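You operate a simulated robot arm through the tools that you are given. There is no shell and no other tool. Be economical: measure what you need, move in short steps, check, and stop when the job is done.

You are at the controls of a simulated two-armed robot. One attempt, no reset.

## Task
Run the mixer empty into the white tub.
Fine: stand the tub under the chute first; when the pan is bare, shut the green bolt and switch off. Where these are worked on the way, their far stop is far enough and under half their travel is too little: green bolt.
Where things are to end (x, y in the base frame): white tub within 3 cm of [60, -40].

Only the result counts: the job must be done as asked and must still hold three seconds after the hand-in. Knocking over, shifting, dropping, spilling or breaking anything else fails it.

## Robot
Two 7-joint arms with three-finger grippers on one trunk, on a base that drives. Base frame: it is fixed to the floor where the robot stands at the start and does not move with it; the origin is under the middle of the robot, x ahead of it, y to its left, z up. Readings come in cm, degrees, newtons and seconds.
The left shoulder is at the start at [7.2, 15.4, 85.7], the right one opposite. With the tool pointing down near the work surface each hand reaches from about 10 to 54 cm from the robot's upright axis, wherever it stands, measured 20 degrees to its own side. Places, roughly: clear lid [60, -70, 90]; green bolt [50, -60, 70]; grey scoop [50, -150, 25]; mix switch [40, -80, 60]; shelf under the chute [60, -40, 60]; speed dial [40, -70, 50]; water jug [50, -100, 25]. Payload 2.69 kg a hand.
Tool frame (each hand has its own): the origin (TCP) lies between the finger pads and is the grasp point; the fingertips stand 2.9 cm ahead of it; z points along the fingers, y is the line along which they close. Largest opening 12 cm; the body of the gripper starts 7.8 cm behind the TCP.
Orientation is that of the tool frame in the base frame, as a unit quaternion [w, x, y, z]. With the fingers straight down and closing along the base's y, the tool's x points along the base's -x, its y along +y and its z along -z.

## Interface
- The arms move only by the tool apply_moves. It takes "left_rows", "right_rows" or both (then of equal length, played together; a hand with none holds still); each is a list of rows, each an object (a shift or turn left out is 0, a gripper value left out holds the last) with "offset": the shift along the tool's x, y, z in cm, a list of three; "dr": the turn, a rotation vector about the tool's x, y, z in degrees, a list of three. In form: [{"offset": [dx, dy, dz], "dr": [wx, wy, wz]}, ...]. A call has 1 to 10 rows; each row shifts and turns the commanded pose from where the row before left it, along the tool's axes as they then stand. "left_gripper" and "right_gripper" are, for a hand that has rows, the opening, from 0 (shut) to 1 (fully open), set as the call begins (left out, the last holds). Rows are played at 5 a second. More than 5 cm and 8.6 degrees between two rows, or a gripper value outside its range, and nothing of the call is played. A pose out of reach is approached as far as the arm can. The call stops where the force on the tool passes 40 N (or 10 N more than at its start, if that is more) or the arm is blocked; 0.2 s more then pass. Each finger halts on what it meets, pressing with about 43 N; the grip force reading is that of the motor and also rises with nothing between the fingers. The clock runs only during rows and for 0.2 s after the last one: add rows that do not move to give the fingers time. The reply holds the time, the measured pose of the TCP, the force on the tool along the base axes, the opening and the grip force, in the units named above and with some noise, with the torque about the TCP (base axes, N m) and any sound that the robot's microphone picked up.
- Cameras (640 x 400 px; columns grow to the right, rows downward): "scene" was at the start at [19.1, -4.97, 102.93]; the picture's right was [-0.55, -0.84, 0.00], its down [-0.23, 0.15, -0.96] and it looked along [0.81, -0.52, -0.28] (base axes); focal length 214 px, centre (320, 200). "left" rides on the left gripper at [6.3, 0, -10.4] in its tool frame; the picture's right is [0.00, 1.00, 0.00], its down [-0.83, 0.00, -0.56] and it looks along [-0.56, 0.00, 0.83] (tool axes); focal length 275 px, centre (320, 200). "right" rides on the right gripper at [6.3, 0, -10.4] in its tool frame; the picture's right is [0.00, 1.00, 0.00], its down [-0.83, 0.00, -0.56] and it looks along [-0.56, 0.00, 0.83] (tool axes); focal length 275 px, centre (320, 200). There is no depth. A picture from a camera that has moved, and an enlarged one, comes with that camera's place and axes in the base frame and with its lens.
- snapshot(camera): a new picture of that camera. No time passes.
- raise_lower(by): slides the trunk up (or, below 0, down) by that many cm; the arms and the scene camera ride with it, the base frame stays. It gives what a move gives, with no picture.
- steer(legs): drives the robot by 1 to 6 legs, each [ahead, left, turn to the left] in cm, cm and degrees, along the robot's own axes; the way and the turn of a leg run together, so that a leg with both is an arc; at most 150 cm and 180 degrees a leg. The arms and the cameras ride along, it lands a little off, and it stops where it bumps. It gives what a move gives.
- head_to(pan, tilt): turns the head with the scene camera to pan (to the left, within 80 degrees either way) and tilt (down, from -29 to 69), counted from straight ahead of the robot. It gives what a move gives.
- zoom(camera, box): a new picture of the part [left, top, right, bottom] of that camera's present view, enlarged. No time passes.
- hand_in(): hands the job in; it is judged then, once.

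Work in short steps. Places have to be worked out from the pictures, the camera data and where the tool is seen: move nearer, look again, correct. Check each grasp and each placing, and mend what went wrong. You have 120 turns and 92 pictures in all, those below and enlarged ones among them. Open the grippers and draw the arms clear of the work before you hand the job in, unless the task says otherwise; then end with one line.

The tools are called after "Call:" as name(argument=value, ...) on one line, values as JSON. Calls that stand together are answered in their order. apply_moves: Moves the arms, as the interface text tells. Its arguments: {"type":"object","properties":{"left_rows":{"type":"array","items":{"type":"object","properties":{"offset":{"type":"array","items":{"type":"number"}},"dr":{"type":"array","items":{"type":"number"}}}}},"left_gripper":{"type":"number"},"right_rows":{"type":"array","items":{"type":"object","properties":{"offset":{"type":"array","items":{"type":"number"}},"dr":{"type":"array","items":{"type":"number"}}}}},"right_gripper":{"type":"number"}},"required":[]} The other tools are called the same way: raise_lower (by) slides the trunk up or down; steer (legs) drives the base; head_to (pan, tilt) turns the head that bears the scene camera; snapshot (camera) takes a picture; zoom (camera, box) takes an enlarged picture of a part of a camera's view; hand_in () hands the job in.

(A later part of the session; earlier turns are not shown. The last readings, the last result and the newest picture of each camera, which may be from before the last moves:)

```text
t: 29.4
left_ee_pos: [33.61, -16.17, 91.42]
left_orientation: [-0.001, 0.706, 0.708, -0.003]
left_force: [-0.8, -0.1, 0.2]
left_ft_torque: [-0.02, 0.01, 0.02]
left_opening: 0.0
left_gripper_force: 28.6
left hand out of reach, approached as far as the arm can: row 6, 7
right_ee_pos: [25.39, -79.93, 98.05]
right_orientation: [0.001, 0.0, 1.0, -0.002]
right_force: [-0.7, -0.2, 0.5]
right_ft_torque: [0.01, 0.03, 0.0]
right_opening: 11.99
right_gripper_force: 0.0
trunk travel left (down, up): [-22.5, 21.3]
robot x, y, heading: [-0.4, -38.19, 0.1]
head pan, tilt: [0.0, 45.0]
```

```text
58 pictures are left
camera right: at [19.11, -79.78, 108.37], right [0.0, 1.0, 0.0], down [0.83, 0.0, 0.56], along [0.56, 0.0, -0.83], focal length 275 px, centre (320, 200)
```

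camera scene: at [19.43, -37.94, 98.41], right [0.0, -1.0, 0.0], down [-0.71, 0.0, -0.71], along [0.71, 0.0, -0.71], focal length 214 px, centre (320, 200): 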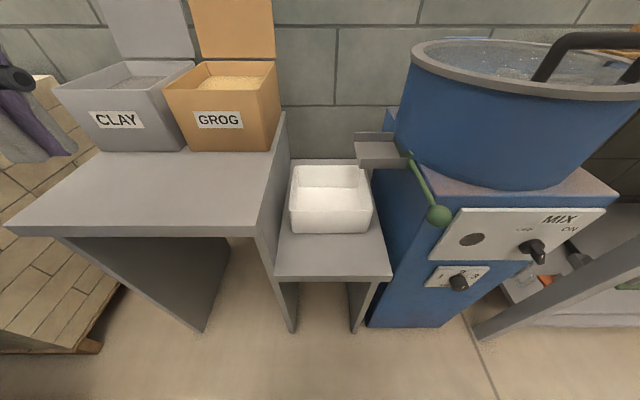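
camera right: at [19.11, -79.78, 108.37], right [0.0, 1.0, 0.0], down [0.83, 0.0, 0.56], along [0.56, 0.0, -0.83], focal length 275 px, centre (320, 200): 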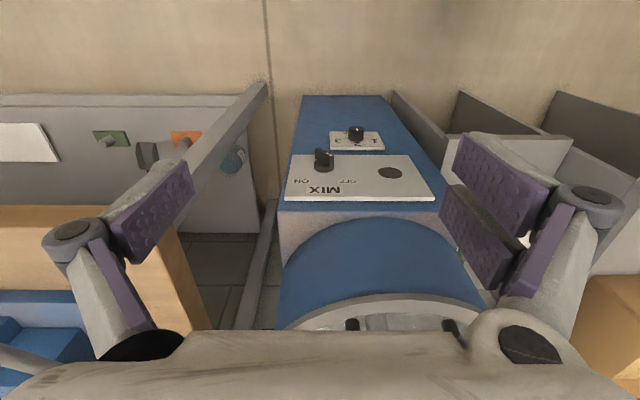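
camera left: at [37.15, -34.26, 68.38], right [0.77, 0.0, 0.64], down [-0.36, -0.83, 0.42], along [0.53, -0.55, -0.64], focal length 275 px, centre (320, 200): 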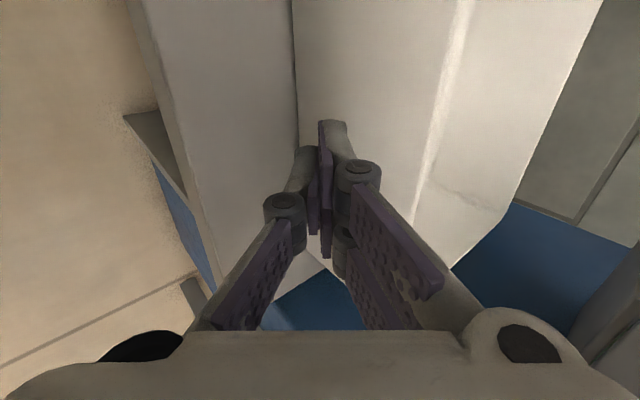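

The tub is well placed. Now I bring the right hand 12 cm left and drive 20 cm right, then inspect the switch and dial closely.

Call:
apply_moves(right_rows=[{"offset": [0, 4, 0]}, {"offset": [0, 4, 0]}, {"offset": [0, 4, 0]}], right_gripper=0)

Call:
steer(legs=[[0, -20, 0]])

Call:
snapshot(camera="scene")

Call:
zoom(camera="right", box=[170, 100, 470, 300])

```text
t: 30.2
left_ee_pos: [33.63, -16.25, 91.47]
left_orientation: [-0.002, 0.706, 0.708, -0.001]
left_force: [0.3, -0.2, -0.5]
left_ft_torque: [-0.01, -0.01, 0.0]
left_opening: 0.0
left_gripper_force: 27.9
right_ee_pos: [25.34, -74.28, 97.16]
right_orientation: [0.0, 0.001, 1.0, -0.001]
right_force: [-0.3, 0.2, 0.1]
right_ft_torque: [-0.01, -0.03, 0.0]
right_opening: 0.01
right_gripper_force: 28.3
right hand out of reach, approached as far as the arm can: row 1, 2, 3
trunk travel left (down, up): [-22.5, 21.3]
robot x, y, heading: [-0.05, -38.14, -0.1]
head pan, tilt: [0.0, 45.0]
```

```text
t: 32.3
left_ee_pos: [33.64, -36.45, 91.33]
left_orientation: [-0.001, 0.707, 0.707, -0.001]
left_force: [-0.6, -0.1, 0.1]
left_ft_torque: [0.04, 0.0, 0.01]
left_opening: 0.04
left_gripper_force: 28.5
right_ee_pos: [25.21, -94.36, 97.17]
right_orientation: [0.001, 0.001, 1.0, -0.002]
right_force: [0.2, 0.4, 0.3]
right_ft_torque: [0.0, 0.02, 0.03]
right_opening: 0.0
right_gripper_force: 28.3
trunk travel left (down, up): [-22.5, 21.3]
robot x, y, heading: [0.21, -58.09, -0.3]
head pan, tilt: [0.0, 45.0]
```

```text
57 pictures are left
camera scene: at [19.38, -57.84, 98.41], right [0.02, -1.0, 0.0], down [-0.71, -0.02, -0.71], along [0.71, 0.02, -0.71], focal length 214 px, centre (320, 200)
```

scene: 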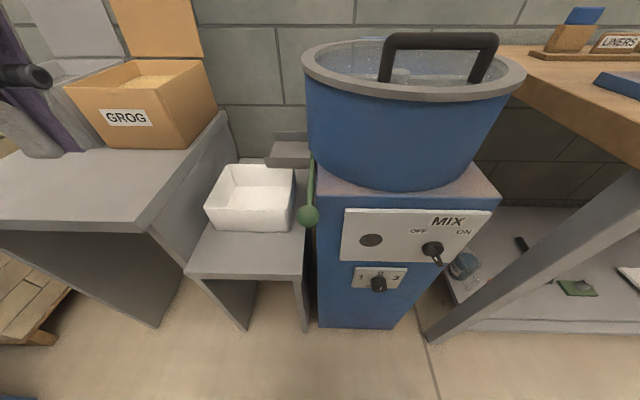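

```text
2.00 times, centred on (320, 200) of right
camera zoom: at [18.86, -94.38, 107.51], right [0.0, 1.0, 0.0], down [0.83, 0.0, 0.56], along [0.56, 0.0, -0.83], focal length 551 px, centre (320, 200)
```

zoom: 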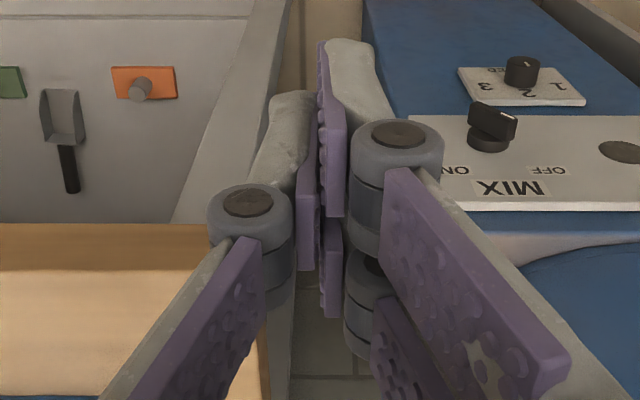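

Now the whole mixer is in view. I enlarge the switch/dial panel and look into the pan.

Call:
zoom(camera="scene", box=[290, 180, 510, 320])

Call:
zoom(camera="scene", box=[260, 20, 540, 240])

```text
2.86 times, centred on (400, 250) of scene
camera zoom: at [19.38, -57.84, 98.41], right [0.02, -1.0, 0.0], down [-0.71, -0.02, -0.71], along [0.71, 0.02, -0.71], focal length 613 px, centre (91, 57)
```

zoom: 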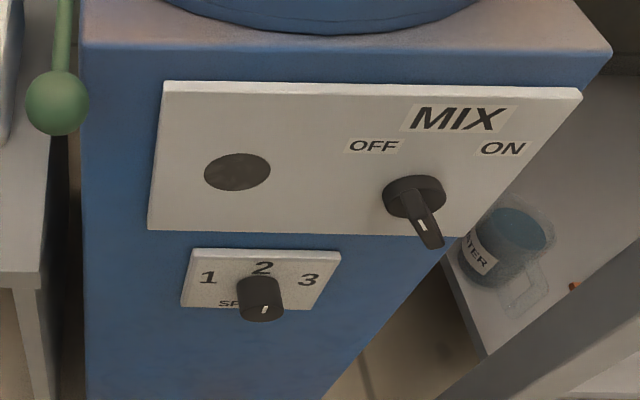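

```text
1.82 times, centred on (400, 130) of scene
camera zoom: at [19.38, -57.84, 98.41], right [0.02, -1.0, 0.0], down [-0.71, -0.02, -0.71], along [0.71, 0.02, -0.71], focal length 390 px, centre (174, 327)
```

zoom: 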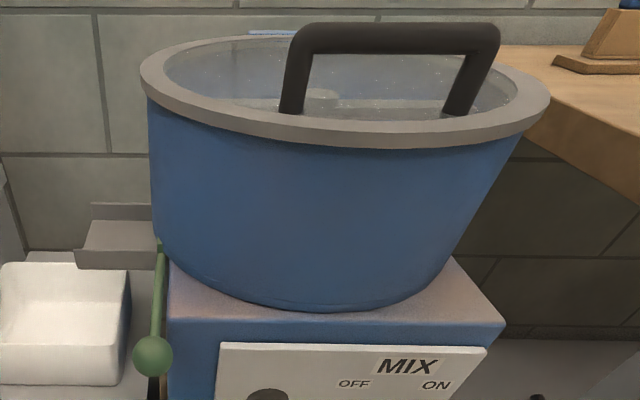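

The switch is a rotary bar at about (41,-79,62.5), pointing up-left to OFF; ON is 90° clockwise. I'll grip the bar with the hand pointing forward, so I drive back 18 cm and turn the right hand forward.

Call:
steer(legs=[[-18, 0, 0]])

Call:
apply_moves(right_rows=[{"offset": [-3, 2, 3], "dr": [0, -8.5, 0]}, {"offset": [-3, 2, 3], "dr": [0, -8.5, 0]}, {"offset": [-2, 2, 3], "dr": [0, -8.5, 0]}, {"offset": [0, 2, 3], "dr": [0, -8.5, 0]}, {"offset": [0, 2, 3], "dr": [0, -8.5, 0]}, {"offset": [2, 1, 0], "dr": [0, -8.5, 0]}, {"offset": [2, 1, 0], "dr": [0, -8.5, 0]}, {"offset": [2, 0, 0], "dr": [0, -8.5, 0]}, {"offset": [2, 0, 0], "dr": [0, -8.5, 0]}, {"offset": [2, 0, 0], "dr": [0, -8.5, 0]}], right_gripper=0.35)

Call:
snapshot(camera="scene")

Call:
snapshot(camera="right")

```text
t: 33.8
left_ee_pos: [15.82, -36.46, 91.39]
left_orientation: [-0.002, 0.707, 0.708, -0.001]
left_force: [-1.0, 0.0, 0.7]
left_ft_torque: [0.02, -0.01, 0.01]
left_opening: 0.0
left_gripper_force: 28.1
right_ee_pos: [7.25, -94.4, 97.16]
right_orientation: [0.001, 0.003, 1.0, -0.002]
right_force: [-0.8, -0.4, -0.7]
right_ft_torque: [-0.01, -0.01, 0.02]
right_opening: 0.0
right_gripper_force: 28.2
trunk travel left (down, up): [-22.5, 21.3]
robot x, y, heading: [-17.98, -58.16, -0.2]
head pan, tilt: [0.0, 45.0]
```

```text
t: 36.0
left_ee_pos: [15.81, -36.42, 91.34]
left_orientation: [-0.002, 0.707, 0.707, 0.0]
left_force: [0.1, -0.1, 0.7]
left_ft_torque: [-0.01, 0.0, -0.03]
left_opening: 0.03
left_gripper_force: 28.5
right_ee_pos: [19.12, -101.91, 79.9]
right_orientation: [0.677, 0.001, 0.736, -0.003]
right_force: [-0.5, 0.3, 0.5]
right_ft_torque: [0.01, 0.01, -0.03]
right_opening: 4.18
right_gripper_force: 0.1
right hand out of reach, approached as far as the arm can: row 1, 2, 3, 4, 5, 6, 7, 8, 9, 10
trunk travel left (down, up): [-22.5, 21.3]
robot x, y, heading: [-17.84, -58.13, -0.2]
head pan, tilt: [0.0, 45.0]
```

```text
53 pictures are left
camera scene: at [1.54, -58.02, 98.41], right [0.0, -1.0, 0.0], down [-0.71, 0.0, -0.71], along [0.71, 0.0, -0.71], focal length 214 px, centre (320, 200)
```

scene: 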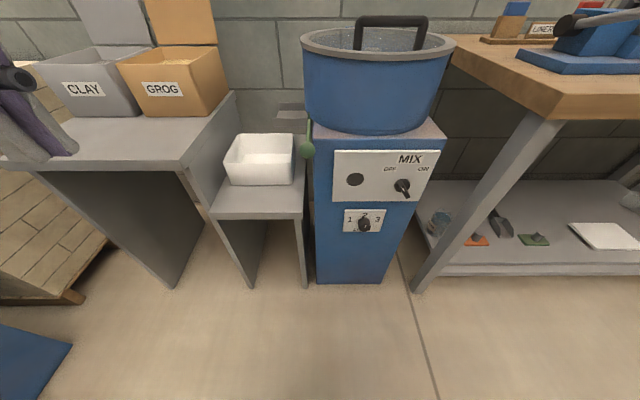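

```text
52 pictures are left
camera right: at [8.22, -101.9, 74.34], right [0.01, 1.0, -0.01], down [-0.48, 0.01, 0.88], along [0.88, 0.0, 0.48], focal length 275 px, centre (320, 200)
```

right: 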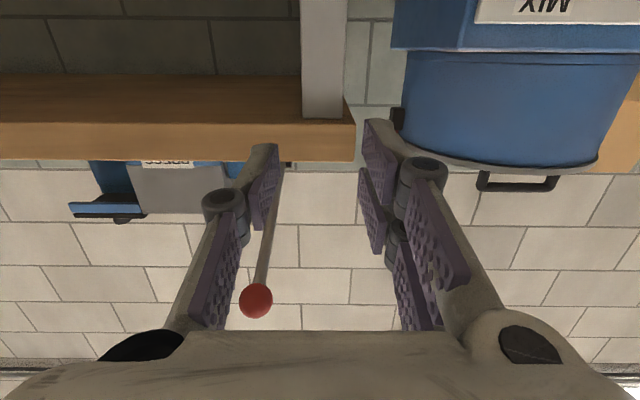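

The hand now points forward at (19,-102,80). I move it left and down toward the switch line with small steps, checking reach.

Call:
apply_moves(right_rows=[{"offset": [0, 0, 1], "dr": [0, -5, 0]}, {"offset": [3, 3, 1]}, {"offset": [3, 3, 0]}])

Call:
zoom(camera="scene", box=[280, 110, 480, 250])

```text
t: 36.8
left_ee_pos: [15.81, -36.34, 91.25]
left_orientation: [-0.001, 0.707, 0.708, -0.001]
left_force: [0.7, -0.5, -0.6]
left_ft_torque: [-0.04, -0.01, 0.0]
left_opening: 0.02
left_gripper_force: 28.5
right_ee_pos: [24.35, -97.39, 74.97]
right_orientation: [0.707, 0.002, 0.707, -0.002]
right_force: [0.1, -0.1, 0.1]
right_ft_torque: [-0.02, 0.02, 0.01]
right_opening: 4.16
right_gripper_force: 0.1
right hand out of reach, approached as far as the arm can: row 1, 3
trunk travel left (down, up): [-22.5, 21.3]
robot x, y, heading: [-18.19, -58.0, -0.3]
head pan, tilt: [0.0, 45.0]
```

```text
2.86 times, centred on (380, 180) of scene
camera zoom: at [1.52, -57.98, 98.41], right [0.0, -1.0, 0.0], down [-0.71, 0.0, -0.71], along [0.71, 0.0, -0.71], focal length 613 px, centre (149, 257)
```

zoom: 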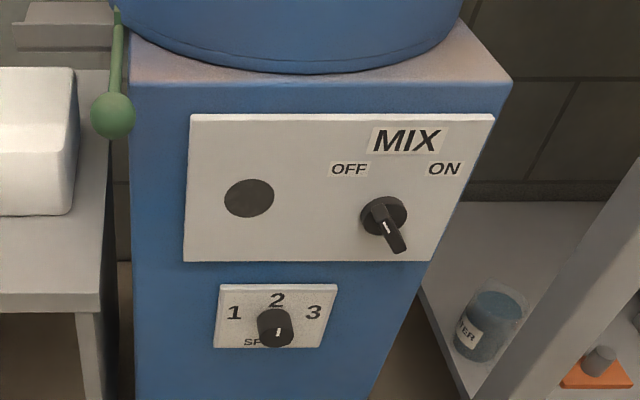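

Knob axis ≈ (42 panel, y≈-78.6, z≈63). I move the hand to stand before it at about x=30.

Call:
apply_moves(right_rows=[{"offset": [2, 1, 2]}, {"offset": [2, 3, 2]}, {"offset": [2, 3, 2]}, {"offset": [2, 4, 0]}, {"offset": [2, 4, 0]}, {"offset": [1, 3, 0]}])

Call:
snapshot(camera="scene")

```text
t: 38.2
left_ee_pos: [15.77, -36.26, 91.39]
left_orientation: [-0.003, 0.707, 0.707, 0.0]
left_force: [0.2, -0.8, -0.8]
left_ft_torque: [0.02, -0.03, 0.02]
left_opening: 0.0
left_gripper_force: 28.2
right_ee_pos: [30.15, -89.71, 67.98]
right_orientation: [0.707, -0.001, 0.707, 0.001]
right_force: [-0.6, 0.2, -0.5]
right_ft_torque: [0.03, -0.02, -0.03]
right_opening: 4.21
right_gripper_force: 0.1
right hand out of reach, approached as far as the arm can: row 4, 5, 6
trunk travel left (down, up): [-22.5, 21.3]
robot x, y, heading: [-17.66, -58.2, -0.3]
head pan, tilt: [0.0, 45.0]
```

```text
50 pictures are left
camera scene: at [1.5, -58.0, 98.42], right [0.0, -1.0, 0.0], down [-0.71, 0.0, -0.71], along [0.71, 0.0, -0.71], focal length 214 px, centre (320, 200)
```

scene: 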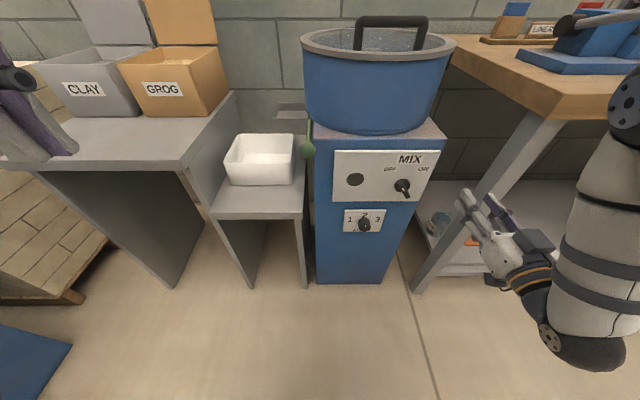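

Rather than reaching inward, I drive the base 11 cm left so the hand lines up, and lower the hand 5 cm.

Call:
steer(legs=[[0, 11, 0]])

Call:
apply_moves(right_rows=[{"offset": [2.5, 0, 0]}, {"offset": [2.5, 0, 0]}])

Call:
snapshot(camera="scene")

Call:
snapshot(camera="right")

```text
t: 39.7
left_ee_pos: [15.79, -25.32, 91.28]
left_orientation: [-0.002, 0.707, 0.707, -0.002]
left_force: [0.0, 0.1, -0.1]
left_ft_torque: [-0.02, 0.02, -0.02]
left_opening: 0.0
left_gripper_force: 28.4
right_ee_pos: [30.09, -78.61, 67.88]
right_orientation: [0.707, -0.001, 0.707, 0.001]
right_force: [0.3, -0.2, -0.1]
right_ft_torque: [0.01, 0.02, -0.01]
right_opening: 4.21
right_gripper_force: 0.0
trunk travel left (down, up): [-22.5, 21.3]
robot x, y, heading: [-18.29, -47.16, -0.3]
head pan, tilt: [0.0, 45.0]
```

```text
t: 40.3
left_ee_pos: [15.83, -25.46, 91.32]
left_orientation: [-0.002, 0.707, 0.707, -0.001]
left_force: [0.0, 0.0, 0.4]
left_ft_torque: [-0.01, -0.02, 0.01]
left_opening: 0.03
left_gripper_force: 28.3
right_ee_pos: [30.74, -79.73, 63.26]
right_orientation: [0.706, -0.003, 0.708, 0.005]
right_force: [-0.7, -0.3, 0.5]
right_ft_torque: [-0.01, 0.03, -0.02]
right_opening: 4.19
right_gripper_force: 0.1
right hand out of reach, approached as far as the arm can: row 1, 2
trunk travel left (down, up): [-22.5, 21.3]
robot x, y, heading: [-18.15, -47.31, -0.2]
head pan, tilt: [0.0, 45.0]
```

```text
49 pictures are left
camera scene: at [1.54, -47.07, 98.42], right [0.0, -1.0, 0.0], down [-0.71, 0.0, -0.71], along [0.71, 0.0, -0.71], focal length 214 px, centre (320, 200)
```

scene: 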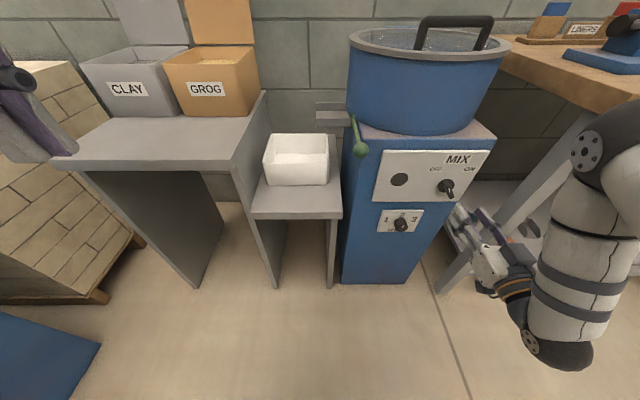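

```text
48 pictures are left
camera right: at [20.24, -79.76, 56.77], right [-0.01, 1.0, 0.0], down [-0.55, 0.0, 0.83], along [0.83, 0.01, 0.55], focal length 275 px, centre (320, 200)
```

right: 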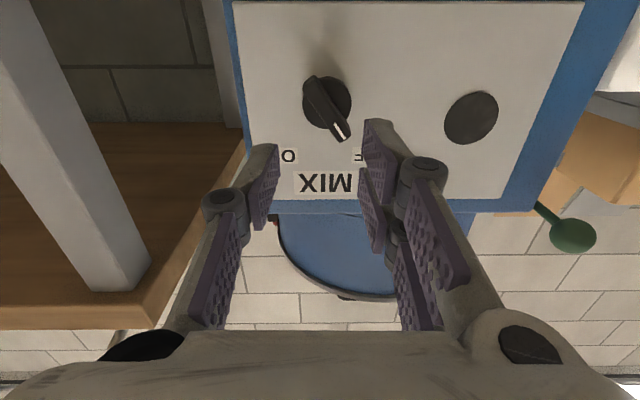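

The bar points ~28° left of vertical (OFF), ON is ~30° right. Knob axis ≈ (y -79.1, z 62.3). I roll the hand -28° about its axis to match the bar and check the pose.

Call:
apply_moves(right_rows=[{"dr": [0, 0, -8]}, {"dr": [0, 0, -8]}, {"dr": [0, 0, -8]}, {"dr": [0, 0, -5]}])

Call:
snapshot(camera="right")

```text
t: 41.3
left_ee_pos: [15.92, -25.38, 91.32]
left_orientation: [-0.002, 0.707, 0.708, 0.0]
left_force: [0.4, 0.6, -0.6]
left_ft_torque: [-0.02, 0.0, -0.01]
left_opening: 0.02
left_gripper_force: 28.6
right_ee_pos: [30.77, -90.2, 69.82]
right_orientation: [0.683, -0.18, 0.687, -0.171]
right_force: [0.3, -0.5, -0.3]
right_ft_torque: [-0.02, 0.03, 0.0]
right_opening: 4.18
right_gripper_force: 0.0
right hand out of reach, approached as far as the arm can: row 1, 2, 3, 4
trunk travel left (down, up): [-22.5, 21.3]
robot x, y, heading: [-18.18, -46.99, -0.2]
head pan, tilt: [0.0, 45.0]
```

```text
47 pictures are left
camera right: at [20.34, -93.32, 64.29], right [-0.01, 0.87, -0.48], down [-0.55, 0.4, 0.73], along [0.83, 0.28, 0.48], focal length 275 px, centre (320, 200)
```

right: 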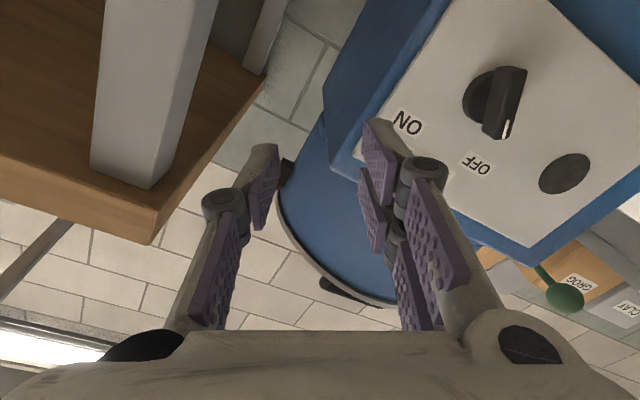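

Rolling that way is outside the arm's comfortable range. Instead I'll straddle the bar's upper end with the fingers (tilted 45° down, closing along y) and sweep it right; I undo the roll and tilt down.

Call:
apply_moves(right_rows=[{"dr": [0, 0, 8]}, {"dr": [0, 0, 8]}, {"dr": [0, 0, 8]}, {"dr": [0, 0, 5]}, {"dr": [0, 8.5, 0]}, {"dr": [0, 8.5, 0]}, {"dr": [0, 8.5, 0]}, {"dr": [0, 8.5, 0]}, {"dr": [0, 8.5, 0]}])

Call:
snapshot(camera="right")

```text
t: 43.3
left_ee_pos: [15.74, -25.4, 91.32]
left_orientation: [-0.002, 0.707, 0.708, -0.001]
left_force: [0.2, 0.6, 0.0]
left_ft_torque: [0.02, 0.01, 0.01]
left_opening: 0.01
left_gripper_force: 28.6
right_ee_pos: [30.75, -90.3, 69.71]
right_orientation: [0.401, -0.001, 0.916, 0.0]
right_force: [-0.3, -0.4, -0.2]
right_ft_torque: [0.0, 0.01, 0.02]
right_opening: 4.19
right_gripper_force: 0.0
trunk travel left (down, up): [-22.5, 21.3]
robot x, y, heading: [-17.95, -47.32, -0.1]
head pan, tilt: [0.0, 45.0]
```

```text
46 pictures are left
camera right: at [18.75, -90.21, 72.12], right [-0.01, 1.0, 0.0], down [0.15, 0.0, 0.99], along [0.99, 0.0, -0.15], focal length 275 px, centre (320, 200)
```

right: 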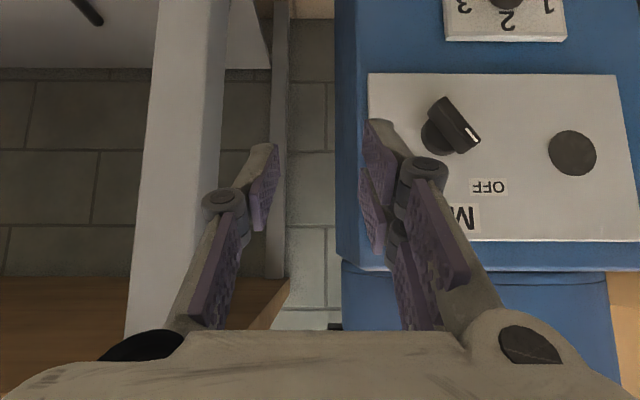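

The bar's front is at x≈39.1, from upper end (y -78.0, z 64.3) to lower end (y -80.1, z 60.8). I first move the hand left 12.3 cm.

Call:
apply_moves(right_rows=[{"offset": [0, 3, 0]}, {"offset": [0, 3, 0]}, {"offset": [0, 3, 0]}, {"offset": [0, 3.3, 0]}], right_gripper=0.42)

Call:
snapshot(camera="right")

```text
t: 44.3
left_ee_pos: [15.8, -25.54, 91.3]
left_orientation: [-0.003, 0.706, 0.708, 0.0]
left_force: [0.5, 0.4, 0.4]
left_ft_torque: [0.01, -0.01, -0.01]
left_opening: 0.0
left_gripper_force: 28.7
right_ee_pos: [30.83, -77.96, 69.41]
right_orientation: [0.403, -0.001, 0.915, 0.001]
right_force: [-0.6, -0.1, -0.2]
right_ft_torque: [0.02, 0.0, 0.05]
right_opening: 5.04
right_gripper_force: 0.1
right hand out of reach, approached as far as the arm can: row 4
trunk travel left (down, up): [-22.5, 21.3]
robot x, y, heading: [-18.0, -46.81, -0.1]
head pan, tilt: [0.0, 45.0]
```

```text
45 pictures are left
camera right: at [18.82, -78.11, 71.72], right [-0.01, 1.0, 0.0], down [0.15, 0.0, 0.99], along [0.99, 0.01, -0.15], focal length 275 px, centre (320, 200)
```

right: 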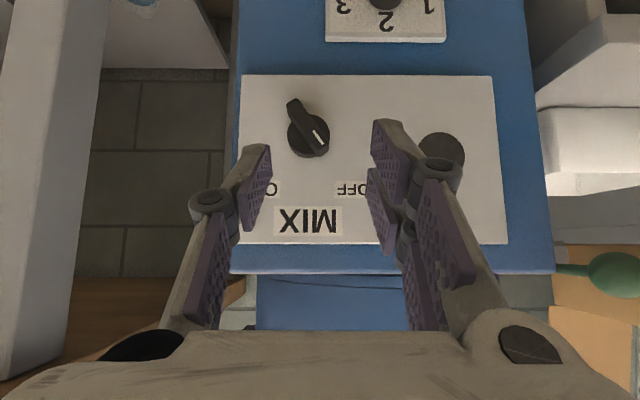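

Fingers straddle the switch line. I advance three quarters of the way and check.

Call:
apply_moves(right_rows=[{"offset": [-0.65, 0, 2.15]}, {"offset": [-0.65, 0, 2.15]}, {"offset": [-0.65, 0, 2.15]}])

Call:
snapshot(camera="right")

Call:
snapshot(camera="scene")

```text
t: 45.1
left_ee_pos: [15.82, -25.39, 91.31]
left_orientation: [-0.002, 0.707, 0.708, 0.0]
left_force: [-0.4, -0.5, -0.5]
left_ft_torque: [-0.03, -0.02, -0.05]
left_opening: 0.0
left_gripper_force: 28.4
right_ee_pos: [37.12, -78.26, 66.53]
right_orientation: [0.401, 0.0, 0.916, 0.0]
right_force: [-0.3, -0.5, 0.5]
right_ft_torque: [0.02, 0.03, -0.03]
right_opening: 5.03
right_gripper_force: 0.1
trunk travel left (down, up): [-22.5, 21.3]
robot x, y, heading: [-17.83, -47.58, -0.4]
head pan, tilt: [0.0, 45.0]
```

```text
44 pictures are left
camera right: at [25.0, -78.19, 68.86], right [-0.01, 1.0, 0.0], down [0.15, 0.0, 0.99], along [0.99, 0.01, -0.15], focal length 275 px, centre (320, 200)
```

right: 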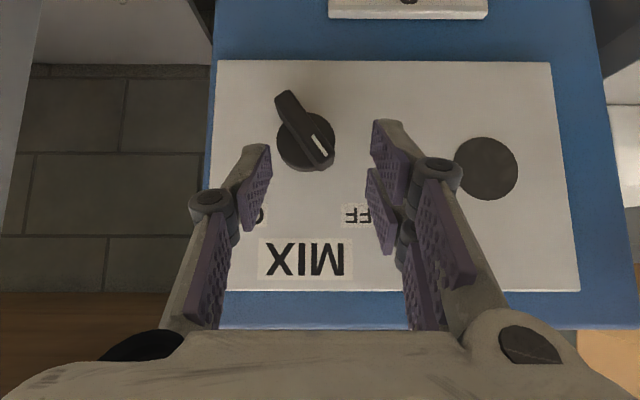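

```text
43 pictures are left
camera scene: at [1.54, -47.06, 98.42], right [0.0, -1.0, 0.0], down [-0.71, 0.0, -0.71], along [0.71, 0.0, -0.71], focal length 214 px, centre (320, 200)
```

scene: 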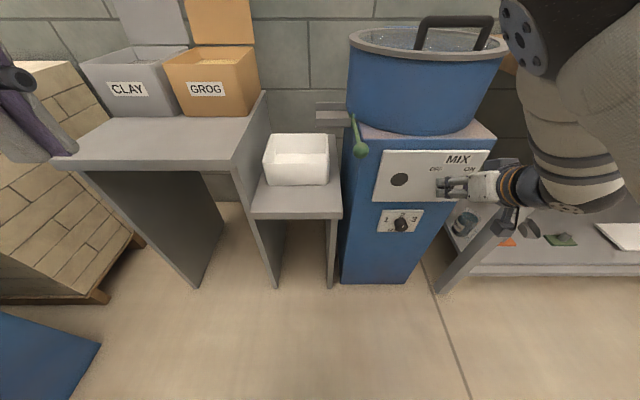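

Good. One more step in, then sweep right (-y) in 1 cm rows.

Call:
apply_moves(right_rows=[{"offset": [-0.2, 0, 1.0]}, {"offset": [-0.1, 0, 1.0]}])

Call:
snapshot(camera="right")

```text
t: 45.7
left_ee_pos: [15.79, -25.3, 91.45]
left_orientation: [-0.001, 0.707, 0.707, 0.0]
left_force: [-1.1, 0.5, -0.6]
left_ft_torque: [0.01, -0.01, 0.01]
left_opening: 0.0
left_gripper_force: 28.4
right_ee_pos: [38.52, -78.11, 65.41]
right_orientation: [0.403, -0.002, 0.915, 0.001]
right_force: [0.6, -0.1, 0.3]
right_ft_torque: [0.0, 0.02, -0.01]
right_opening: 5.02
right_gripper_force: 0.0
trunk travel left (down, up): [-22.5, 21.3]
robot x, y, heading: [-17.66, -47.3, -0.1]
head pan, tilt: [0.0, 45.0]
```

```text
42 pictures are left
camera right: at [26.6, -78.14, 67.69], right [-0.01, 1.0, 0.0], down [0.15, 0.0, 0.99], along [0.99, 0.01, -0.15], focal length 275 px, centre (320, 200)
```

right: 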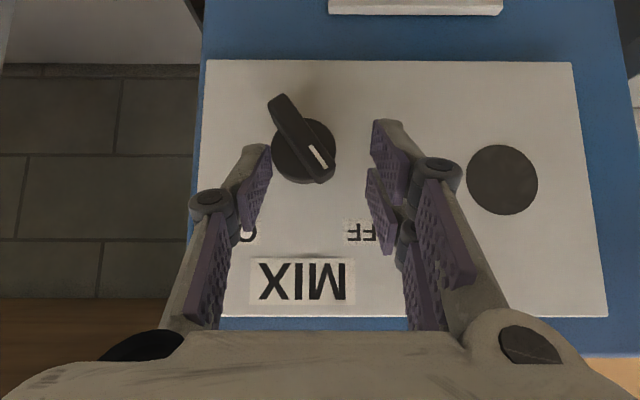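

Call:
apply_moves(right_rows=[{"offset": [0, -1, 0]}, {"offset": [0, -1, 0]}, {"offset": [0, -0.7, 0]}, {"offset": [0, -0.7, 0]}, {"offset": [0, -0.7, 0]}])

Call:
snapshot(camera="right")

```text
t: 46.9
left_ee_pos: [15.82, -25.17, 91.29]
left_orientation: [-0.001, 0.706, 0.708, -0.001]
left_force: [-0.8, 0.6, 0.3]
left_ft_torque: [-0.01, 0.01, 0.02]
left_opening: 0.0
left_gripper_force: 28.1
right_ee_pos: [38.8, -81.88, 65.35]
right_orientation: [0.403, -0.005, 0.915, 0.003]
right_force: [3.2, 24.1, -1.1]
right_ft_torque: [0.64, -0.16, 0.06]
right_opening: 6.54
right_gripper_force: 10.9
trunk travel left (down, up): [-22.5, 21.3]
robot x, y, heading: [-17.66, -47.27, -0.1]
head pan, tilt: [0.0, 45.0]
```

```text
41 pictures are left
camera right: at [26.83, -81.89, 67.68], right [-0.01, 1.0, 0.0], down [0.15, 0.0, 0.99], along [0.99, 0.01, -0.15], focal length 275 px, centre (320, 200)
```

right: 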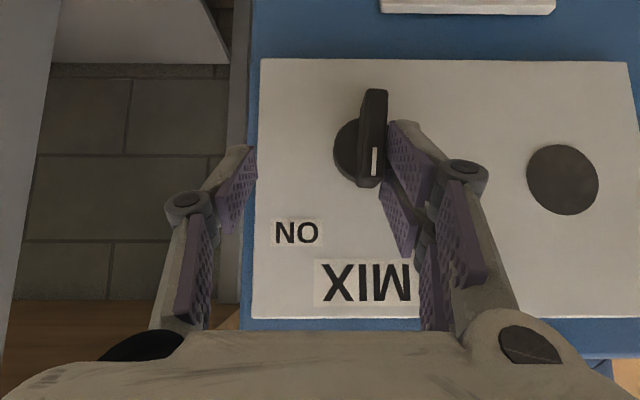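

The bar has turned to about vertical with 24 N; I keep pushing in small rows.

Call:
apply_moves(right_rows=[{"offset": [0, -0.6, 0]}, {"offset": [0, -0.6, 0]}, {"offset": [0, -0.6, 0]}])

Call:
snapshot(camera="right")

```text
t: 47.5
left_ee_pos: [15.59, -25.02, 91.5]
left_orientation: [0.0, 0.706, 0.708, -0.001]
left_force: [0.0, -0.3, 0.4]
left_ft_torque: [-0.01, -0.02, 0.01]
left_opening: 0.0
left_gripper_force: 28.7
right_ee_pos: [38.63, -82.34, 65.57]
right_orientation: [0.405, -0.008, 0.914, 0.011]
right_force: [-18.7, 21.8, 14.7]
right_ft_torque: [1.23, 0.18, 0.75]
right_opening: 7.03
right_gripper_force: 15.0
trunk travel left (down, up): [-22.5, 21.3]
robot x, y, heading: [-17.61, -47.15, -0.2]
head pan, tilt: [0.0, 45.0]
stopped in row 2 (right hand): the force on the tool passed its limit at 42 N (the readings are from after the stop); the commanded pose is now the measured one
```

```text
40 pictures are left
camera right: at [26.71, -82.52, 67.83], right [-0.03, 1.0, 0.01], down [0.15, -0.01, 0.99], along [0.99, 0.03, -0.15], focal length 275 px, centre (320, 200)
```

right: 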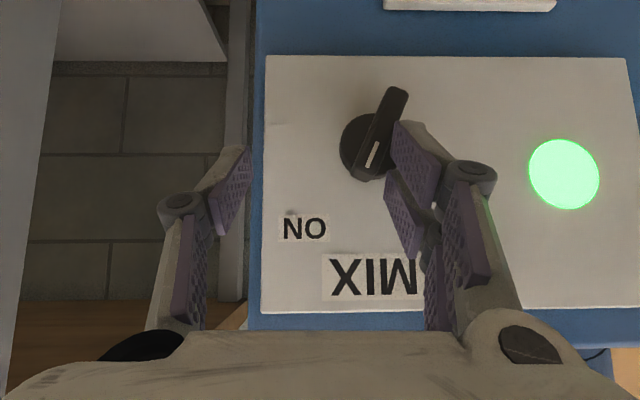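

The lamp is green: the mixer is on. I back off a little left and outward.

Call:
apply_moves(right_rows=[{"offset": [0, 0.6, -0.5]}, {"offset": [0, 0.6, -1]}, {"offset": [0, 0, -3]}, {"offset": [0, 0, -4]}], right_gripper=0.5)

Call:
snapshot(camera="right")

Call:
snapshot(camera="scene")

```text
t: 48.5
left_ee_pos: [15.77, -25.4, 91.38]
left_orientation: [-0.001, 0.706, 0.708, 0.0]
left_force: [0.4, 0.4, 0.2]
left_ft_torque: [0.01, -0.01, -0.01]
left_opening: 0.0
left_gripper_force: 28.4
right_ee_pos: [32.4, -81.71, 71.19]
right_orientation: [0.404, -0.005, 0.915, 0.007]
right_force: [0.0, 0.4, -0.4]
right_ft_torque: [0.0, -0.01, 0.01]
right_opening: 5.99
right_gripper_force: 0.0
trunk travel left (down, up): [-22.5, 21.3]
robot x, y, heading: [-17.87, -47.02, -0.0]
head pan, tilt: [0.0, 45.0]
```

```text
39 pictures are left
camera right: at [20.48, -81.9, 73.47], right [-0.02, 1.0, 0.01], down [0.15, 0.0, 0.99], along [0.99, 0.02, -0.15], focal length 275 px, centre (320, 200)
```

right: 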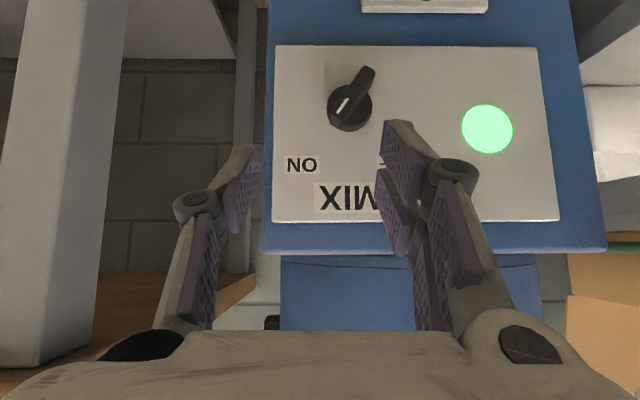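

```text
38 pictures are left
camera scene: at [1.5, -47.0, 98.42], right [0.0, -1.0, 0.0], down [-0.71, 0.0, -0.71], along [0.71, 0.0, -0.71], focal length 214 px, centre (320, 200)
```

scene: 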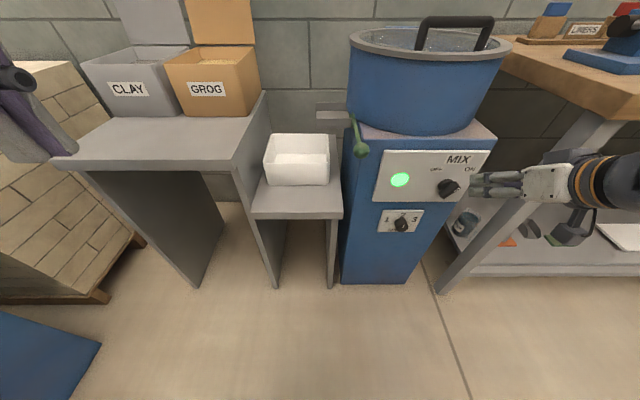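

The switch is fully at ON with the lamp lit. Now I drive 26 cm left so the right hand stands in front of the green ball (≈[40,-55.5,74.5]).

Call:
steer(legs=[[0, 26, 0]])

Call:
snapshot(camera="right")

Call:
snapshot(camera="scene")

```text
t: 51.2
left_ee_pos: [15.8, 1.0, 91.32]
left_orientation: [-0.002, 0.706, 0.708, 0.0]
left_force: [0.1, 0.5, -0.3]
left_ft_torque: [-0.02, -0.01, 0.01]
left_opening: 0.0
left_gripper_force: 28.2
right_ee_pos: [32.58, -55.51, 71.28]
right_orientation: [0.403, -0.003, 0.915, 0.006]
right_force: [0.5, 0.1, -0.1]
right_ft_torque: [0.0, 0.04, 0.01]
right_opening: 5.99
right_gripper_force: 0.0
trunk travel left (down, up): [-22.5, 21.3]
robot x, y, heading: [-17.65, -20.53, 0.0]
head pan, tilt: [0.0, 45.0]
```

```text
37 pictures are left
camera right: at [20.53, -55.57, 73.43], right [-0.02, 1.0, 0.01], down [0.15, 0.0, 0.99], along [0.99, 0.02, -0.15], focal length 275 px, centre (320, 200)
```

right: 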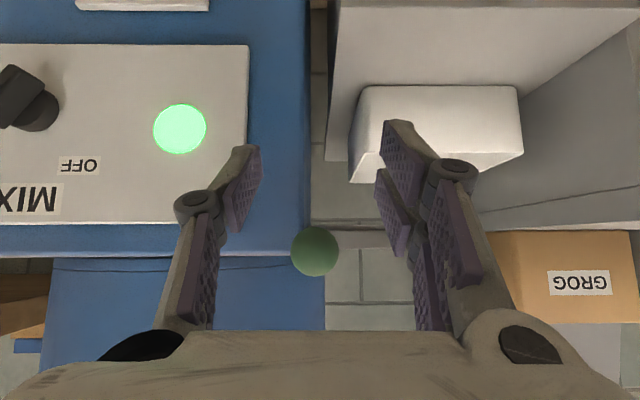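

```text
36 pictures are left
camera scene: at [1.54, -20.67, 98.42], right [0.0, -1.0, 0.0], down [-0.71, 0.0, -0.71], along [0.71, 0.0, -0.71], focal length 214 px, centre (320, 200)
```

scene: 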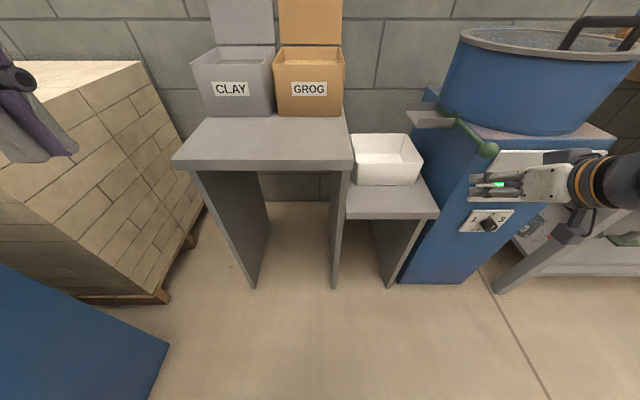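

Ball is dead ahead: ≈(40,-55.5,74), radius 1.6. I enlarge the bolt mechanism in the scene view.

Call:
zoom(camera="scene", box=[390, 70, 530, 200])

```text
3.08 times, centred on (460, 135) of scene
camera zoom: at [1.54, -20.67, 98.42], right [0.0, -1.0, 0.0], down [-0.71, 0.0, -0.71], along [0.71, 0.0, -0.71], focal length 660 px, centre (-111, 400)
```

zoom: 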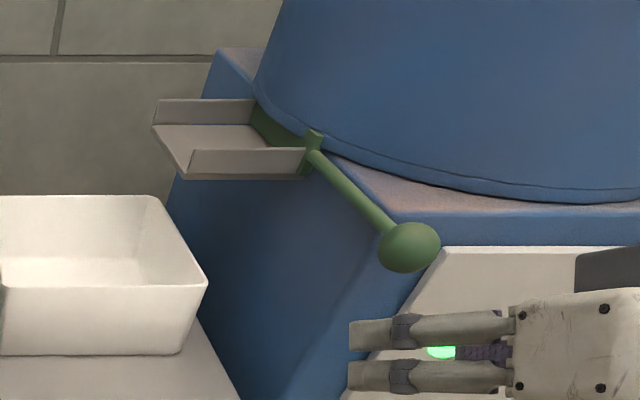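

The bolt is a gate plate across the trough with a rod toward the robot; pulling it toward me opens it. I rise and advance to the ball with 5 cm opening.

Call:
apply_moves(right_rows=[{"offset": [-2.1, 0, -1.9]}, {"offset": [-1.36, 0, 1.47]}, {"offset": [-1.36, 0, 1.47]}, {"offset": [-1.36, 0, 1.47]}, {"offset": [-0.65, 0, 0.7]}], right_gripper=0.42)

Call:
snapshot(camera="right")

Call:
zoom(camera="scene", box=[390, 70, 590, 220])

```text
t: 52.4
left_ee_pos: [15.78, 0.93, 91.39]
left_orientation: [-0.002, 0.706, 0.709, 0.0]
left_force: [-0.3, 0.2, -0.1]
left_ft_torque: [0.03, 0.0, 0.01]
left_opening: 0.0
left_gripper_force: 28.5
right_ee_pos: [39.47, -55.35, 74.11]
right_orientation: [0.403, -0.005, 0.915, 0.008]
right_force: [-0.1, -1.5, -0.2]
right_ft_torque: [-0.01, 0.01, -0.04]
right_opening: 5.05
right_gripper_force: 0.0
trunk travel left (down, up): [-22.5, 21.3]
robot x, y, heading: [-17.88, -21.07, -0.1]
head pan, tilt: [0.0, 45.0]
```

```text
34 pictures are left
camera right: at [27.54, -55.49, 76.33], right [-0.02, 1.0, 0.01], down [0.15, 0.0, 0.99], along [0.99, 0.02, -0.15], focal length 275 px, centre (320, 200)
```

right: 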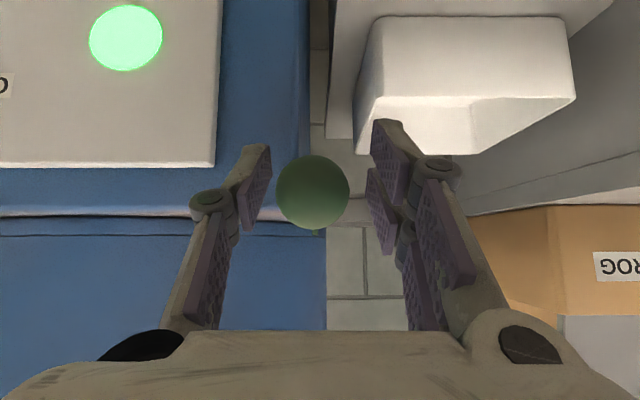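

```text
2.67 times, centred on (490, 145) of scene
camera zoom: at [1.54, -20.68, 98.42], right [0.0, -1.0, 0.0], down [-0.71, 0.0, -0.71], along [0.71, 0.0, -0.71], focal length 572 px, centre (-133, 347)
```

zoom: 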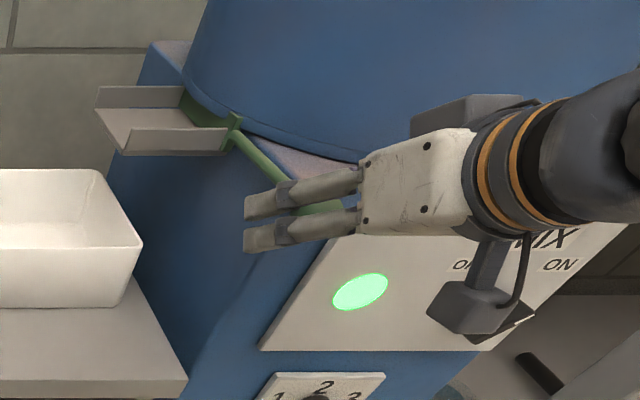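

The ball lies between the finger pads. I close on it.

Call:
apply_moves(right_rows=[{}, {}, {}], right_gripper=0)

Call:
snapshot(camera="right")

```text
t: 53.2
left_ee_pos: [15.83, 0.83, 91.41]
left_orientation: [-0.002, 0.707, 0.707, 0.0]
left_force: [0.7, 0.1, 1.0]
left_ft_torque: [0.01, 0.0, 0.02]
left_opening: 0.0
left_gripper_force: 28.3
right_ee_pos: [39.45, -55.78, 74.13]
right_orientation: [0.404, -0.002, 0.915, 0.006]
right_force: [-0.4, -21.2, 1.2]
right_ft_torque: [-0.09, 0.21, -0.28]
right_opening: 3.15
right_gripper_force: 45.3
trunk travel left (down, up): [-22.5, 21.3]
robot x, y, heading: [-17.59, -20.75, -0.1]
head pan, tilt: [0.0, 45.0]
```

```text
32 pictures are left
camera right: at [27.46, -55.76, 76.33], right [-0.01, 1.0, 0.01], down [0.15, 0.0, 0.99], along [0.99, 0.01, -0.15], focal length 275 px, centre (320, 200)
```

right: 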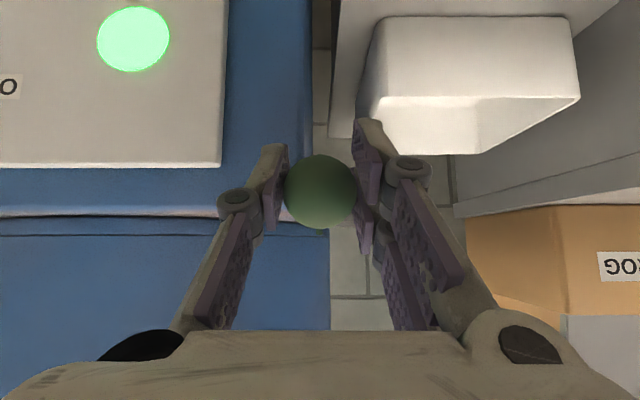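

The ball is held (3.15 cm). I relieve the side force and pull toward me in 1 cm rows.

Call:
apply_moves(right_rows=[{"offset": [0, -0.4, 0]}, {"offset": [0.68, 0, -0.74]}, {"offset": [0.68, 0, -0.74]}, {"offset": [0.68, 0, -0.74]}])

Call:
zoom(camera="scene", box=[330, 40, 590, 220])

```text
t: 54.2
left_ee_pos: [15.71, 0.98, 91.25]
left_orientation: [-0.002, 0.706, 0.708, 0.0]
left_force: [0.6, -0.4, 0.1]
left_ft_torque: [0.03, -0.01, 0.05]
left_opening: 0.01
left_gripper_force: 28.7
right_ee_pos: [36.53, -55.83, 73.99]
right_orientation: [0.405, -0.005, 0.914, 0.008]
right_force: [1.8, -7.7, 8.4]
right_ft_torque: [0.03, -0.03, 0.12]
right_opening: 3.17
right_gripper_force: 44.9
trunk travel left (down, up): [-22.5, 21.3]
robot x, y, heading: [-18.1, -20.44, -0.0]
head pan, tilt: [0.0, 45.0]
```

```text
2.22 times, centred on (460, 130) of scene
camera zoom: at [1.5, -20.7, 98.43], right [0.0, -1.0, 0.0], down [-0.71, 0.0, -0.71], along [0.71, 0.0, -0.71], focal length 477 px, centre (9, 356)
```

zoom: 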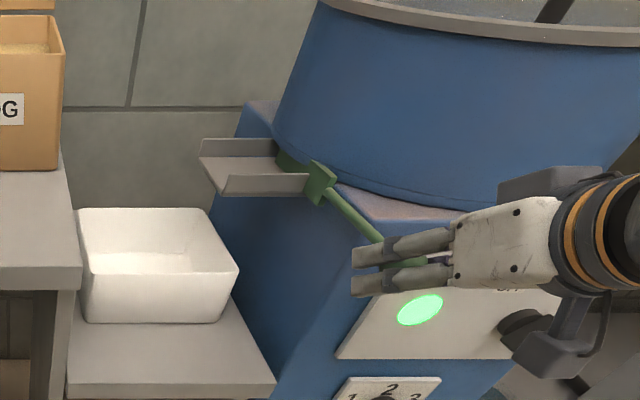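

It slides freely; the plate has come out with the ball. I keep pulling.

Call:
apply_moves(right_rows=[{"offset": [0.68, 0, -0.74]}, {"offset": [0.68, 0, -0.74]}, {"offset": [0.68, 0, -0.74]}, {"offset": [0.68, 0, -0.74]}, {"offset": [0.68, 0, -0.74]}])

Call:
zoom(camera="scene", box=[330, 40, 590, 220])

```text
t: 55.4
left_ee_pos: [15.7, 1.03, 91.31]
left_orientation: [-0.001, 0.706, 0.709, -0.001]
left_force: [0.0, 0.2, -0.4]
left_ft_torque: [0.0, 0.02, -0.01]
left_opening: 0.02
left_gripper_force: 28.3
right_ee_pos: [31.56, -55.59, 74.11]
right_orientation: [0.405, -0.005, 0.914, 0.007]
right_force: [4.2, 3.0, 13.7]
right_ft_torque: [0.08, 0.16, 0.01]
right_opening: 3.17
right_gripper_force: 44.1
trunk travel left (down, up): [-22.5, 21.3]
robot x, y, heading: [-18.34, -20.64, 0.0]
head pan, tilt: [0.0, 45.0]
```

```text
2.22 times, centred on (460, 130) of scene
camera zoom: at [1.52, -20.59, 98.43], right [0.0, -1.0, 0.0], down [-0.71, 0.0, -0.71], along [0.71, 0.0, -0.71], focal length 477 px, centre (9, 356)
```

zoom: 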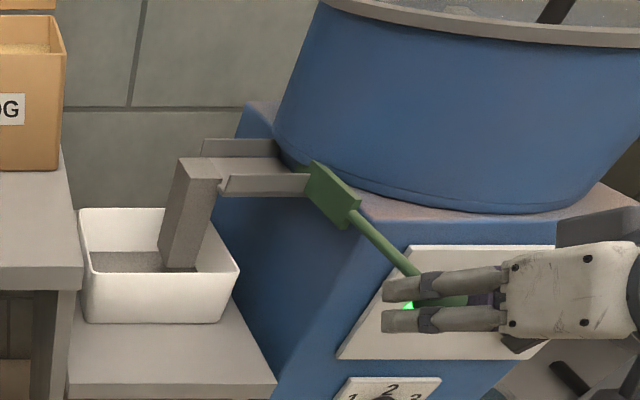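

The mix pours into the tub. I keep pulling until the stop.

Call:
apply_moves(right_rows=[{"offset": [0.68, 0, -0.74]}, {"offset": [0.68, 0, -0.74]}])

Call:
zoom(camera="scene", box=[330, 10, 640, 220])

```text
t: 55.8
left_ee_pos: [16.0, 0.96, 91.14]
left_orientation: [-0.003, 0.706, 0.708, -0.001]
left_force: [-0.2, 0.3, 0.1]
left_ft_torque: [-0.03, -0.03, 0.02]
left_opening: 0.0
left_gripper_force: 28.5
right_ee_pos: [31.48, -55.62, 73.96]
right_orientation: [0.408, -0.007, 0.913, 0.008]
right_force: [16.9, -3.6, -11.0]
right_ft_torque: [-0.05, 0.09, 0.01]
right_opening: 3.18
right_gripper_force: 44.4
trunk travel left (down, up): [-22.5, 21.3]
robot x, y, heading: [-17.98, -20.84, 0.3]
head pan, tilt: [0.0, 45.0]
stopped in row 1 (right hand): the force on the tool passed its limit at 44 N (the readings are from after the stop); the commanded pose is now the measured one
```

```text
1.90 times, centred on (485, 115) of scene
camera zoom: at [1.8, -20.74, 98.35], right [0.0, -1.0, 0.0], down [-0.71, 0.0, -0.71], along [0.71, 0.0, -0.71], focal length 408 px, centre (6, 362)
```

zoom: 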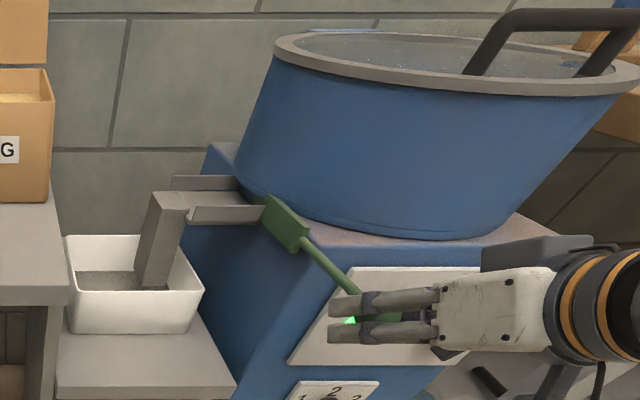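

The bolt is at its stop (8 cm out). I hold the ball and wait while it empties.

Call:
apply_moves(right_rows=[{}, {}, {}, {}, {}, {}, {}, {}, {}, {}])

Call:
apply_moves(right_rows=[{}, {}, {}, {}, {}, {}, {}, {}, {}, {}])

Call:
apply_moves(right_rows=[{}, {}, {}, {}, {}, {}, {}, {}, {}, {}])

Call:
zoom(camera="scene", box=[330, 10, 640, 220])

```text
t: 58.0
left_ee_pos: [15.98, 1.01, 91.23]
left_orientation: [-0.002, 0.706, 0.708, -0.002]
left_force: [0.5, 1.1, 0.8]
left_ft_torque: [0.0, -0.03, -0.02]
left_opening: 0.0
left_gripper_force: 28.4
right_ee_pos: [31.27, -55.75, 74.08]
right_orientation: [0.407, -0.006, 0.913, 0.008]
right_force: [25.8, 0.1, -15.4]
right_ft_torque: [0.01, 0.12, 0.03]
right_opening: 3.15
right_gripper_force: 44.5
trunk travel left (down, up): [-22.5, 21.3]
robot x, y, heading: [-17.93, -20.88, -0.1]
head pan, tilt: [0.0, 45.0]
```

```text
t: 60.2
left_ee_pos: [16.03, 0.98, 91.27]
left_orientation: [-0.003, 0.706, 0.708, -0.002]
left_force: [-0.3, -0.5, 1.2]
left_ft_torque: [-0.01, -0.02, -0.02]
left_opening: 0.01
left_gripper_force: 28.4
right_ee_pos: [31.34, -55.74, 74.13]
right_orientation: [0.408, -0.007, 0.913, 0.009]
right_force: [24.0, 1.9, -14.7]
right_ft_torque: [-0.01, 0.1, 0.03]
right_opening: 3.16
right_gripper_force: 45.2
trunk travel left (down, up): [-22.5, 21.3]
robot x, y, heading: [-18.13, -21.05, 0.0]
head pan, tilt: [0.0, 45.0]
```

```text
t: 62.4
left_ee_pos: [16.13, 1.05, 91.26]
left_orientation: [-0.003, 0.706, 0.708, -0.001]
left_force: [0.0, 0.2, 0.0]
left_ft_torque: [-0.03, 0.0, 0.0]
left_opening: 0.02
left_gripper_force: 28.4
right_ee_pos: [31.34, -55.74, 74.02]
right_orientation: [0.407, -0.007, 0.913, 0.008]
right_force: [21.2, 1.8, -13.5]
right_ft_torque: [0.01, 0.11, 0.01]
right_opening: 3.17
right_gripper_force: 45.3
trunk travel left (down, up): [-22.5, 21.3]
robot x, y, heading: [-17.65, -20.9, 0.1]
head pan, tilt: [0.0, 45.0]
```

```text
1.90 times, centred on (485, 115) of scene
camera zoom: at [1.83, -20.69, 98.37], right [0.0, -1.0, 0.0], down [-0.71, 0.0, -0.71], along [0.71, 0.0, -0.71], focal length 408 px, centre (6, 362)
```

zoom: 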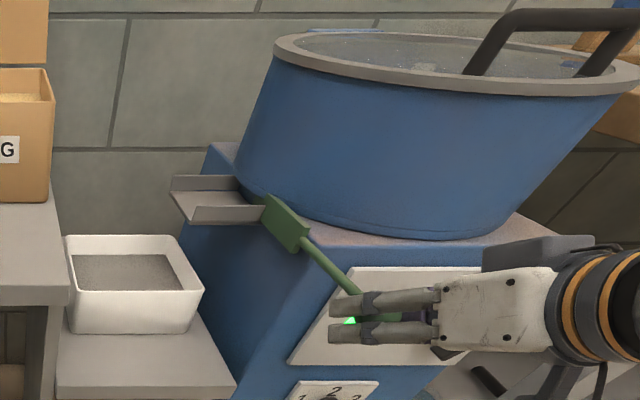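

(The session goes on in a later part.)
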